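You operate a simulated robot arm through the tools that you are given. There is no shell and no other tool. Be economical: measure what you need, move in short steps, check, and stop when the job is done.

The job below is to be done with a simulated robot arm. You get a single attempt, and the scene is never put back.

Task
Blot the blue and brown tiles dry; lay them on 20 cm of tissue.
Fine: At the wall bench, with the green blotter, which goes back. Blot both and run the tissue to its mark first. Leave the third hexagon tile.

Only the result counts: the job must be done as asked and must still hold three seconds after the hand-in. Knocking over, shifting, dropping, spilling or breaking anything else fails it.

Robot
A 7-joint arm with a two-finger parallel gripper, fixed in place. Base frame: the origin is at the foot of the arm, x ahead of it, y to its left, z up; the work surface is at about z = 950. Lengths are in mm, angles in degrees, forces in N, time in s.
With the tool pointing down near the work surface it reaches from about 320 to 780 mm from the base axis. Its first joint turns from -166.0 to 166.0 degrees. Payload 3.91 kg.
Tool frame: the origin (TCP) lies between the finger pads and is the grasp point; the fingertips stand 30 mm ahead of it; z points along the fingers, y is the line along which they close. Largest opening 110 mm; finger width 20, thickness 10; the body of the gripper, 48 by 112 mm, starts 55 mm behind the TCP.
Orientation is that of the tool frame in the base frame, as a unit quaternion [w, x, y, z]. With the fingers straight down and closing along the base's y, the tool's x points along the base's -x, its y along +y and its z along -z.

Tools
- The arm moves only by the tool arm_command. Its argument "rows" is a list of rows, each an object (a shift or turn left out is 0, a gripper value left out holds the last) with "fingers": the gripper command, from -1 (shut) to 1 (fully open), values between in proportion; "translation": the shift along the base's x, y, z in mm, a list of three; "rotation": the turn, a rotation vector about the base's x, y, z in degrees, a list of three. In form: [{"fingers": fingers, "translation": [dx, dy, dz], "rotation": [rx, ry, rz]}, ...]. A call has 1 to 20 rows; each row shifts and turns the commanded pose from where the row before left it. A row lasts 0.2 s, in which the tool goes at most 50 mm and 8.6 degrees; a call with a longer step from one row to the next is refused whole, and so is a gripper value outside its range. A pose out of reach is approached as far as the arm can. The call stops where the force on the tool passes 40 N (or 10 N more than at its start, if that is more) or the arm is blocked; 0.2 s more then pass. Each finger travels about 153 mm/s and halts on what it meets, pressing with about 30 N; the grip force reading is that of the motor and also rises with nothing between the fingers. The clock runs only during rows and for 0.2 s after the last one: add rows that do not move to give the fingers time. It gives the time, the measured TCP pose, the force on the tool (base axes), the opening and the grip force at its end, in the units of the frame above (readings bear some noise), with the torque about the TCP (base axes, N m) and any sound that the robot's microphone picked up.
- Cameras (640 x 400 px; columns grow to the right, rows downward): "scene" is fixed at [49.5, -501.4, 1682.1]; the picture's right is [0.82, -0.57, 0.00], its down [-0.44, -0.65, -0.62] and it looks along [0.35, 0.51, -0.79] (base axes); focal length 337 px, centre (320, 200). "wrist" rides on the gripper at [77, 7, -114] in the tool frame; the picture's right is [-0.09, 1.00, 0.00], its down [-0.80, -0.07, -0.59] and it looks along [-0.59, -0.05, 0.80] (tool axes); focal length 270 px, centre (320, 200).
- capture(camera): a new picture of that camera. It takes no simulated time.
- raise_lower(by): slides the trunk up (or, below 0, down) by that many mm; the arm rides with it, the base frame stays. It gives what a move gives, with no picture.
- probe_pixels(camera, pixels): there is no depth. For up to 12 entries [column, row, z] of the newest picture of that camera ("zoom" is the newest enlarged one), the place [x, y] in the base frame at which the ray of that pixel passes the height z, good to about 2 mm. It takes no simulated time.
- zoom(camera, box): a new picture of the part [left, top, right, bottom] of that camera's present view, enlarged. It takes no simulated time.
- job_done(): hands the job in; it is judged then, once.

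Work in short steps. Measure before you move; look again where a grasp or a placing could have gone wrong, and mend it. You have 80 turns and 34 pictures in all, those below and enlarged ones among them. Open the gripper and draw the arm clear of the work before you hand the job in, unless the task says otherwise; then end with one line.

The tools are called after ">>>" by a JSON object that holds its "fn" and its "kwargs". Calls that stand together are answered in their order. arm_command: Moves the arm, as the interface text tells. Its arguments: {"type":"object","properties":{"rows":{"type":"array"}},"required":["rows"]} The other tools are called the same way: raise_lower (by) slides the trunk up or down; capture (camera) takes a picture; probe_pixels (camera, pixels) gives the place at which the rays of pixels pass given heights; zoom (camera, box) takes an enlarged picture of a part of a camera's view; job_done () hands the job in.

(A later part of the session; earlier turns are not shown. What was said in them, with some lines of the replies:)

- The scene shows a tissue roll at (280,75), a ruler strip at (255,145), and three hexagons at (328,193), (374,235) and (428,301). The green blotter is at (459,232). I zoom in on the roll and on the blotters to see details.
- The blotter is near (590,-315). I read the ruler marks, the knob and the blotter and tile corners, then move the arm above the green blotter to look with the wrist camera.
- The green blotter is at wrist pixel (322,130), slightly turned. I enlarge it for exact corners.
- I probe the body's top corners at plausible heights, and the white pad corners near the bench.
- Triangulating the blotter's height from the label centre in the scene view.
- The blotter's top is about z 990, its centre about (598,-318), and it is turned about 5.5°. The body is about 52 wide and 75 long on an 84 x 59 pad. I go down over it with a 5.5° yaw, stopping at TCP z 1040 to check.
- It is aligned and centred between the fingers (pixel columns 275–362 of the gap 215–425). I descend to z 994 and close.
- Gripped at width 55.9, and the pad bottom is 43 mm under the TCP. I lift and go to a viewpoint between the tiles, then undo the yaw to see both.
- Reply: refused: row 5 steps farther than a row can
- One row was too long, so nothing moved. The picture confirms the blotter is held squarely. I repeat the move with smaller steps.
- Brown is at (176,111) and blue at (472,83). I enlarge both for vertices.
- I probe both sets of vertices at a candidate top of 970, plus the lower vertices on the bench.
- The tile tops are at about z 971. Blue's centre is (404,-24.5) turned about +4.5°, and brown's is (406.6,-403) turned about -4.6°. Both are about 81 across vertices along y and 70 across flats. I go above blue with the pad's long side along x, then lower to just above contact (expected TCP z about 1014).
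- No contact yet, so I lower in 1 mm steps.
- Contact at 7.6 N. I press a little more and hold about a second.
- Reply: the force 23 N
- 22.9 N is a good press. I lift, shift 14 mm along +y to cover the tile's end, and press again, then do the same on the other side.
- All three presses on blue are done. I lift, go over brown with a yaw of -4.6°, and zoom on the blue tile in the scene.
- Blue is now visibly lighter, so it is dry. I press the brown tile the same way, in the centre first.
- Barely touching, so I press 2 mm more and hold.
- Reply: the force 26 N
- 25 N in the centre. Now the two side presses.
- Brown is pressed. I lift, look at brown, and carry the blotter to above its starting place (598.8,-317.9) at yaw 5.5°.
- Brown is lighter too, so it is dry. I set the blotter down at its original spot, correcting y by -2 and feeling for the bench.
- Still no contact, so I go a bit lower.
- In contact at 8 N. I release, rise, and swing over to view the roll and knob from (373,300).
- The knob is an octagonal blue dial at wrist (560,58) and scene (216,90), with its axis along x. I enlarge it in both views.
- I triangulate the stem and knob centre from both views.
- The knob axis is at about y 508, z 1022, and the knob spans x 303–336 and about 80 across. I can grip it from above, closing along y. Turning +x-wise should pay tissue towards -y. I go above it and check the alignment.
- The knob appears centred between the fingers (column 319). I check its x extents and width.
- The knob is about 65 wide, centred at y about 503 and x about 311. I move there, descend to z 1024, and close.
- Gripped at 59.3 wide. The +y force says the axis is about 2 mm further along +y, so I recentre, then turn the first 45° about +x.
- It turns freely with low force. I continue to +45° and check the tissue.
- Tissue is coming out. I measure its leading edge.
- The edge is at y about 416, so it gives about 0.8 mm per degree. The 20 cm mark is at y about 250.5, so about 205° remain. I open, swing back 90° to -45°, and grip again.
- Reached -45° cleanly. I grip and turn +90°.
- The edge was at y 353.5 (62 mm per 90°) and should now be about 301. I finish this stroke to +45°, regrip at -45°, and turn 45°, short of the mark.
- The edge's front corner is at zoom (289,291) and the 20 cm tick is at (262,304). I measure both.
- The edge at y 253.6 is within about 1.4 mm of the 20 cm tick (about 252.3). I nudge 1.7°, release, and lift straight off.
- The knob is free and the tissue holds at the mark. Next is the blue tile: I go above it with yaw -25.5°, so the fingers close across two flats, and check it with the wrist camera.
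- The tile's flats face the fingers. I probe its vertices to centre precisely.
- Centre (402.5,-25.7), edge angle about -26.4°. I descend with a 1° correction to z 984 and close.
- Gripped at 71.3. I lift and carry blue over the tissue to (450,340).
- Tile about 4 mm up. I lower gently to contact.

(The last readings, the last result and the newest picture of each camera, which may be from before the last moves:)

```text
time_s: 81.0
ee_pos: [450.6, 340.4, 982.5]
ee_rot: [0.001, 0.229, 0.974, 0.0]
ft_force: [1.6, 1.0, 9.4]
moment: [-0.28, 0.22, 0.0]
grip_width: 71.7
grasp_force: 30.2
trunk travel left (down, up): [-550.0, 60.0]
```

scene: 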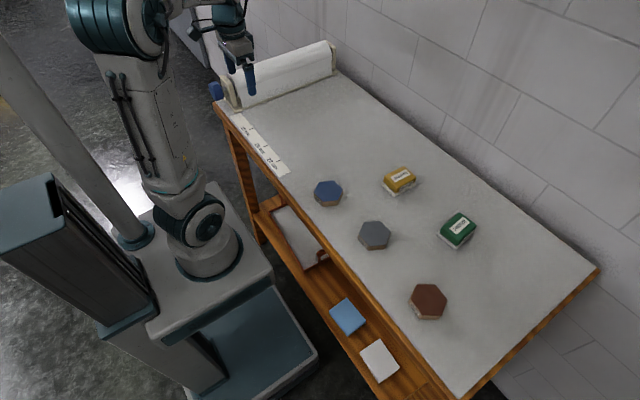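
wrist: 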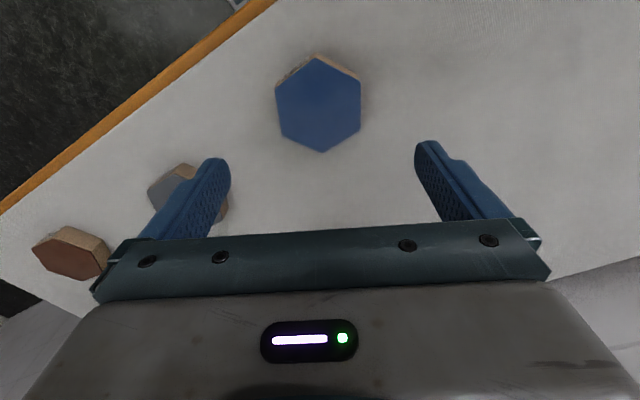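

In contact. I release, rise, and travel to brown, turning the yaw to +25.4°.

>>> {"fn": "arm_command", "kwargs": {"rows": [{"translation": [0, 0, 0.6]}, {"fingers": 0.5}, {"fingers": 1}, {}, {"translation": [0, 0, 30]}, {"translation": [0, 0, 45]}, {"translation": [0, 0, 45]}, {"translation": [0, -45, 0]}, {"translation": [0, -45, 0]}, {"translation": [-5, -45, 0]}, {"translation": [-5, -45, 0], "rotation": [0, 0, 7.4]}, {"translation": [-5, -45, 0], "rotation": [0, 0, 7.4]}, {"translation": [-5, -45, 0], "rotation": [0, 0, 7.4]}, {"translation": [-5, -45, 0], "rotation": [0, 0, 7.4]}, {"translation": [-5, -45, 0], "rotation": [0, 0, 7.4]}, {"translation": [-5, -45, 0], "rotation": [0, 0, 7.4]}, {"translation": [-5, -45, 0], "rotation": [0, 0, 7.4]}, {}]}}

>>> {"fn": "arm_command", "kwargs": {"rows": [{"translation": [-1, -42, 0]}, {"translation": [-1, -42, 0]}, {"translation": [-1, -42, 0]}, {"translation": [-1, -42, 0]}, {"translation": [0, -42, 0]}, {"translation": [0, -42, 0]}, {"translation": [0, -41, -10]}, {}]}}

>>> {"fn": "capture", "kwargs": {"camera": "wrist"}}

```text
time_s: 84.8
ee_pos: [408.9, -108.9, 1100.6]
ee_rot: [0.0, -0.22, 0.975, 0.0]
ft_force: [-0.2, 0.0, -0.1]
moment: [0.0, -0.04, -0.02]
grip_width: 110.1
grasp_force: 0.1
trunk travel left (down, up): [-550.0, 60.0]
```

```text
time_s: 86.6
ee_pos: [406.2, -403.0, 1093.4]
ee_rot: [0.0, -0.22, 0.976, 0.0]
ft_force: [-0.2, 0.1, -0.5]
moment: [-0.01, 0.03, -0.02]
grip_width: 110.0
grasp_force: 0.0
trunk travel left (down, up): [-550.0, 60.0]
```

```text
7 pictures are left
```

wrist: 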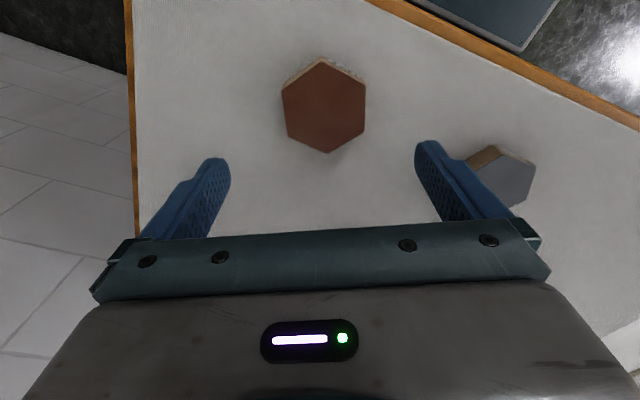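

Brown's flats face the fingers. I probe its vertices.

>>> {"fn": "probe_pixels", "kwargs": {"camera": "wrist", "pixels": [[321, 58, 971], [366, 82, 971], [365, 132, 971], [327, 153, 971], [286, 137, 971], [281, 88, 971]]}}

```text
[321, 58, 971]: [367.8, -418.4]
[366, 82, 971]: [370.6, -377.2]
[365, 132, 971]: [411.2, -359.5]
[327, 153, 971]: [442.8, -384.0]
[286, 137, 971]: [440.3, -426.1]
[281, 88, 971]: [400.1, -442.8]
```

Centre (405.5,-401.3), edge angle about 24°. I descend and grip.

>>> {"fn": "arm_command", "kwargs": {"rows": [{"translation": [-0.7, 1.7, -40], "rotation": [0, 0, -1.4]}, {"translation": [0, 0, -40]}, {"translation": [0, 0, -20]}, {"translation": [0, 0, -8.5]}, {}, {"fingers": 0.5}, {"fingers": 0}, {}, {}]}}

```text
time_s: 88.6
ee_pos: [405.9, -403.1, 984.9]
ee_rot: [0.001, -0.208, 0.978, 0.0]
ft_force: [0.3, 0.3, 0.5]
moment: [0.01, 0.03, -0.01]
grip_width: 71.4
grasp_force: 30.1
trunk travel left (down, up): [-550.0, 60.0]
```

Gripped at 71.4. I lift to clear everything and carry brown to (585,335).

>>> {"fn": "arm_command", "kwargs": {"rows": [{"translation": [0, 0, 15]}, {"translation": [0, 0, 45]}, {"translation": [0, 0, 45]}, {"translation": [5, 40, 15]}, {"translation": [10, 45, 0]}, {"translation": [10, 45, 0]}, {"translation": [10, 45, 0]}, {"translation": [10, 45, 0]}, {"translation": [10, 45, 0]}, {"translation": [10, 45, 0]}, {"translation": [10, 45, 0]}, {"translation": [10, 45, 0]}, {"translation": [10, 45, 0]}, {"translation": [10, 45, 0]}, {"translation": [12, 45, 0]}, {"translation": [12, 45, 0]}, {"translation": [12, 45, 0]}, {}]}}

>>> {"fn": "arm_command", "kwargs": {"rows": [{"translation": [12, 45, 0]}, {"translation": [12, 45, 0]}, {"translation": [14, 45, 0]}, {"translation": [0, 23, 0]}, {}, {"translation": [0, 0, -45]}, {"translation": [0, 0, -45]}, {"translation": [0, 0, -23]}, {"translation": [0, 0, -3]}, {}]}}

```text
time_s: 92.4
ee_pos: [544.5, 222.7, 1105.3]
ee_rot: [0.0, -0.208, 0.978, 0.0]
ft_force: [-0.1, -1.0, -1.9]
moment: [0.06, 0.0, -0.02]
grip_width: 71.5
grasp_force: 30.5
trunk travel left (down, up): [-550.0, 60.0]
```

```text
time_s: 94.6
ee_pos: [584.2, 380.7, 989.4]
ee_rot: [0.0, -0.208, 0.978, 0.0]
ft_force: [0.0, -0.3, -1.8]
moment: [-0.01, 0.0, 0.02]
grip_width: 71.9
grasp_force: 30.0
trunk travel left (down, up): [-550.0, 60.0]
```

I am 45 mm further along y than meant, still above the tissue and clear of the roll. I rise a little, shift back to y 340, and lower.

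>>> {"fn": "arm_command", "kwargs": {"rows": [{"translation": [0, 0, 15]}, {"translation": [0, -20, 0]}, {"translation": [0, -21, 0]}, {}, {"translation": [0, 0, -14]}, {"translation": [0, 0, -2]}, {"translation": [0, 0, -1]}, {}]}}

>>> {"fn": "arm_command", "kwargs": {"rows": [{"translation": [0, 0, -0.7]}, {"translation": [0, 0, -0.6]}, {"translation": [0, 0, -0.5]}, {}]}}

```text
time_s: 96.4
ee_pos: [584.9, 341.3, 986.5]
ee_rot: [0.0, -0.208, 0.978, -0.001]
ft_force: [-0.5, -1.1, -2.0]
moment: [0.04, 0.01, -0.02]
grip_width: 71.5
grasp_force: 29.9
trunk travel left (down, up): [-550.0, 60.0]
```

```text
time_s: 97.4
ee_pos: [585.7, 341.7, 985.6]
ee_rot: [0.0, -0.208, 0.978, 0.0]
ft_force: [0.9, 0.5, 1.8]
moment: [0.11, 0.14, -0.08]
grip_width: 71.6
grasp_force: 29.4
trunk travel left (down, up): [-550.0, 60.0]
```

First touch. A bit more to seat it.

>>> {"fn": "arm_command", "kwargs": {"rows": [{"translation": [0, 0, -0.5]}, {"translation": [0, 0, -0.3]}, {}]}}

```text
time_s: 98.2
ee_pos: [584.6, 340.9, 986.4]
ee_rot: [0.001, -0.208, 0.978, 0.0]
ft_force: [3.9, 2.2, 12.6]
moment: [-0.07, 0.29, -0.02]
grip_width: 71.6
grasp_force: 29.8
trunk travel left (down, up): [-550.0, 60.0]
```

Seated at 12.6 N. I release, rise, draw clear, and look.

>>> {"fn": "arm_command", "kwargs": {"rows": [{"translation": [0, 0, 0.8]}, {"fingers": 0.5}, {"fingers": 1}, {}, {"translation": [0, 0, 30]}, {"translation": [0, 0, 45]}, {"translation": [0, 0, 45]}, {"translation": [0, 0, 45]}, {"translation": [-45, 0, 20]}, {"translation": [-45, -10, 0]}, {"translation": [-45, -20, 0]}, {"translation": [-45, -20, 0]}, {"translation": [-30, -35, 0]}, {"translation": [0, -45, 0]}, {"translation": [0, -45, 0]}, {}]}}

>>> {"fn": "capture", "kwargs": {"camera": "scene"}}

>>> {"fn": "capture", "kwargs": {"camera": "wrist"}}

```text
time_s: 101.6
ee_pos: [374.6, 164.7, 1170.7]
ee_rot: [-0.001, -0.208, 0.978, 0.0]
ft_force: [0.2, 0.2, 0.3]
moment: [-0.02, 0.02, -0.02]
grip_width: 110.0
grasp_force: 0.0
trunk travel left (down, up): [-550.0, 60.0]
```

```text
6 pictures are left
```

scene: 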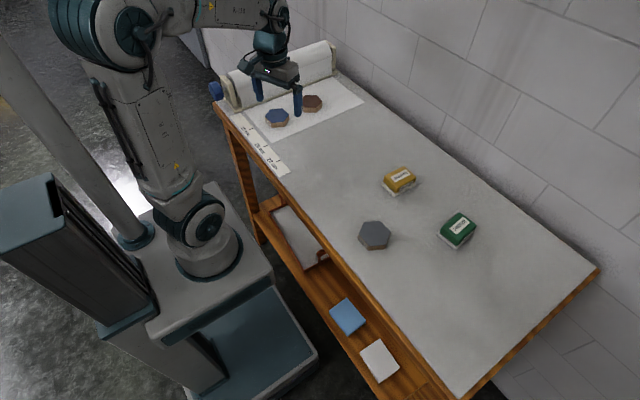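

```text
5 pictures are left
```

wrist: 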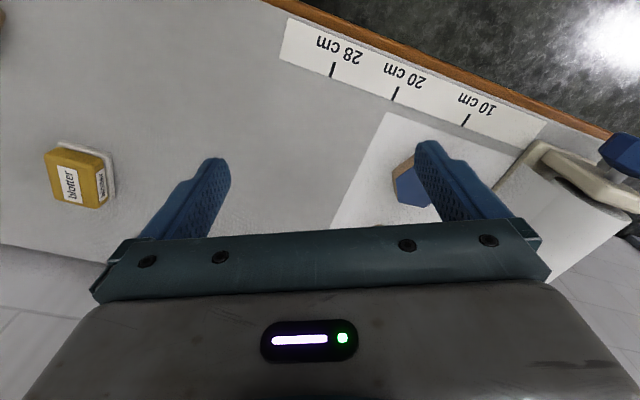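

Both tiles are on the tissue. I draw the arm further clear and zoom for a final check of the edge against the 20 cm tick.

>>> {"fn": "arm_command", "kwargs": {"rows": [{"translation": [0, -45, 0]}, {"translation": [0, -45, 0]}, {"translation": [0, -45, 0]}, {"translation": [0, -45, 0]}, {"translation": [0, -45, 0]}, {}]}}

>>> {"fn": "zoom", "kwargs": {"camera": "scene", "box": [220, 70, 380, 170]}}

```text
time_s: 103.0
ee_pos: [373.4, -59.5, 1169.6]
ee_rot: [0.0, -0.208, 0.978, 0.0]
ft_force: [-0.2, 0.4, 0.3]
moment: [0.01, 0.0, -0.01]
grip_width: 110.0
grasp_force: 0.0
trunk travel left (down, up): [-550.0, 60.0]
```

```text
4.00 times, centred on (300, 120) of scene
```

zoom: 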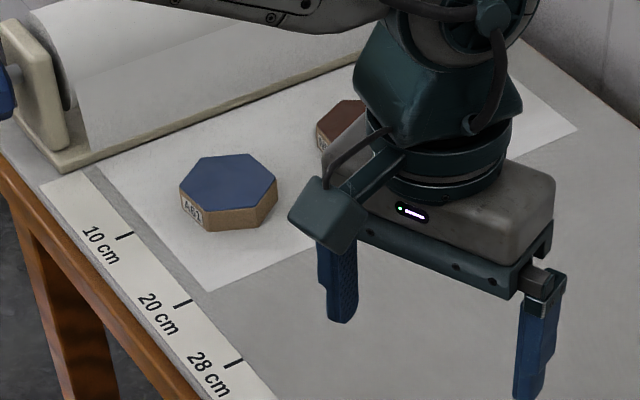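

The tissue corner is at zoom (208,291). I check it and the 20 cm tick (183,304) once more.

>>> {"fn": "probe_pixels", "kwargs": {"camera": "zoom", "pixels": [[208, 291, 950.5], [576, 131, 950.5], [174, 308, 950], [191, 299, 950]]}}

```text
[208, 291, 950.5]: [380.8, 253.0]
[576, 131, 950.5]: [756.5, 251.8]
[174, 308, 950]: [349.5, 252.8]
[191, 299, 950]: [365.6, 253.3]
```

The tissue edge sits on the 20 cm mark, the tiles lie on it, and the blotter is back. Handing in.

>>> {"fn": "job_done", "kwargs": {}}

```text
The job is handed in.
```

I blotted the blue and brown tiles dry, put the green blotter back, ran the tissue out to its 20 cm mark and laid both tiles on it. The grey hexagon tile was left alone.
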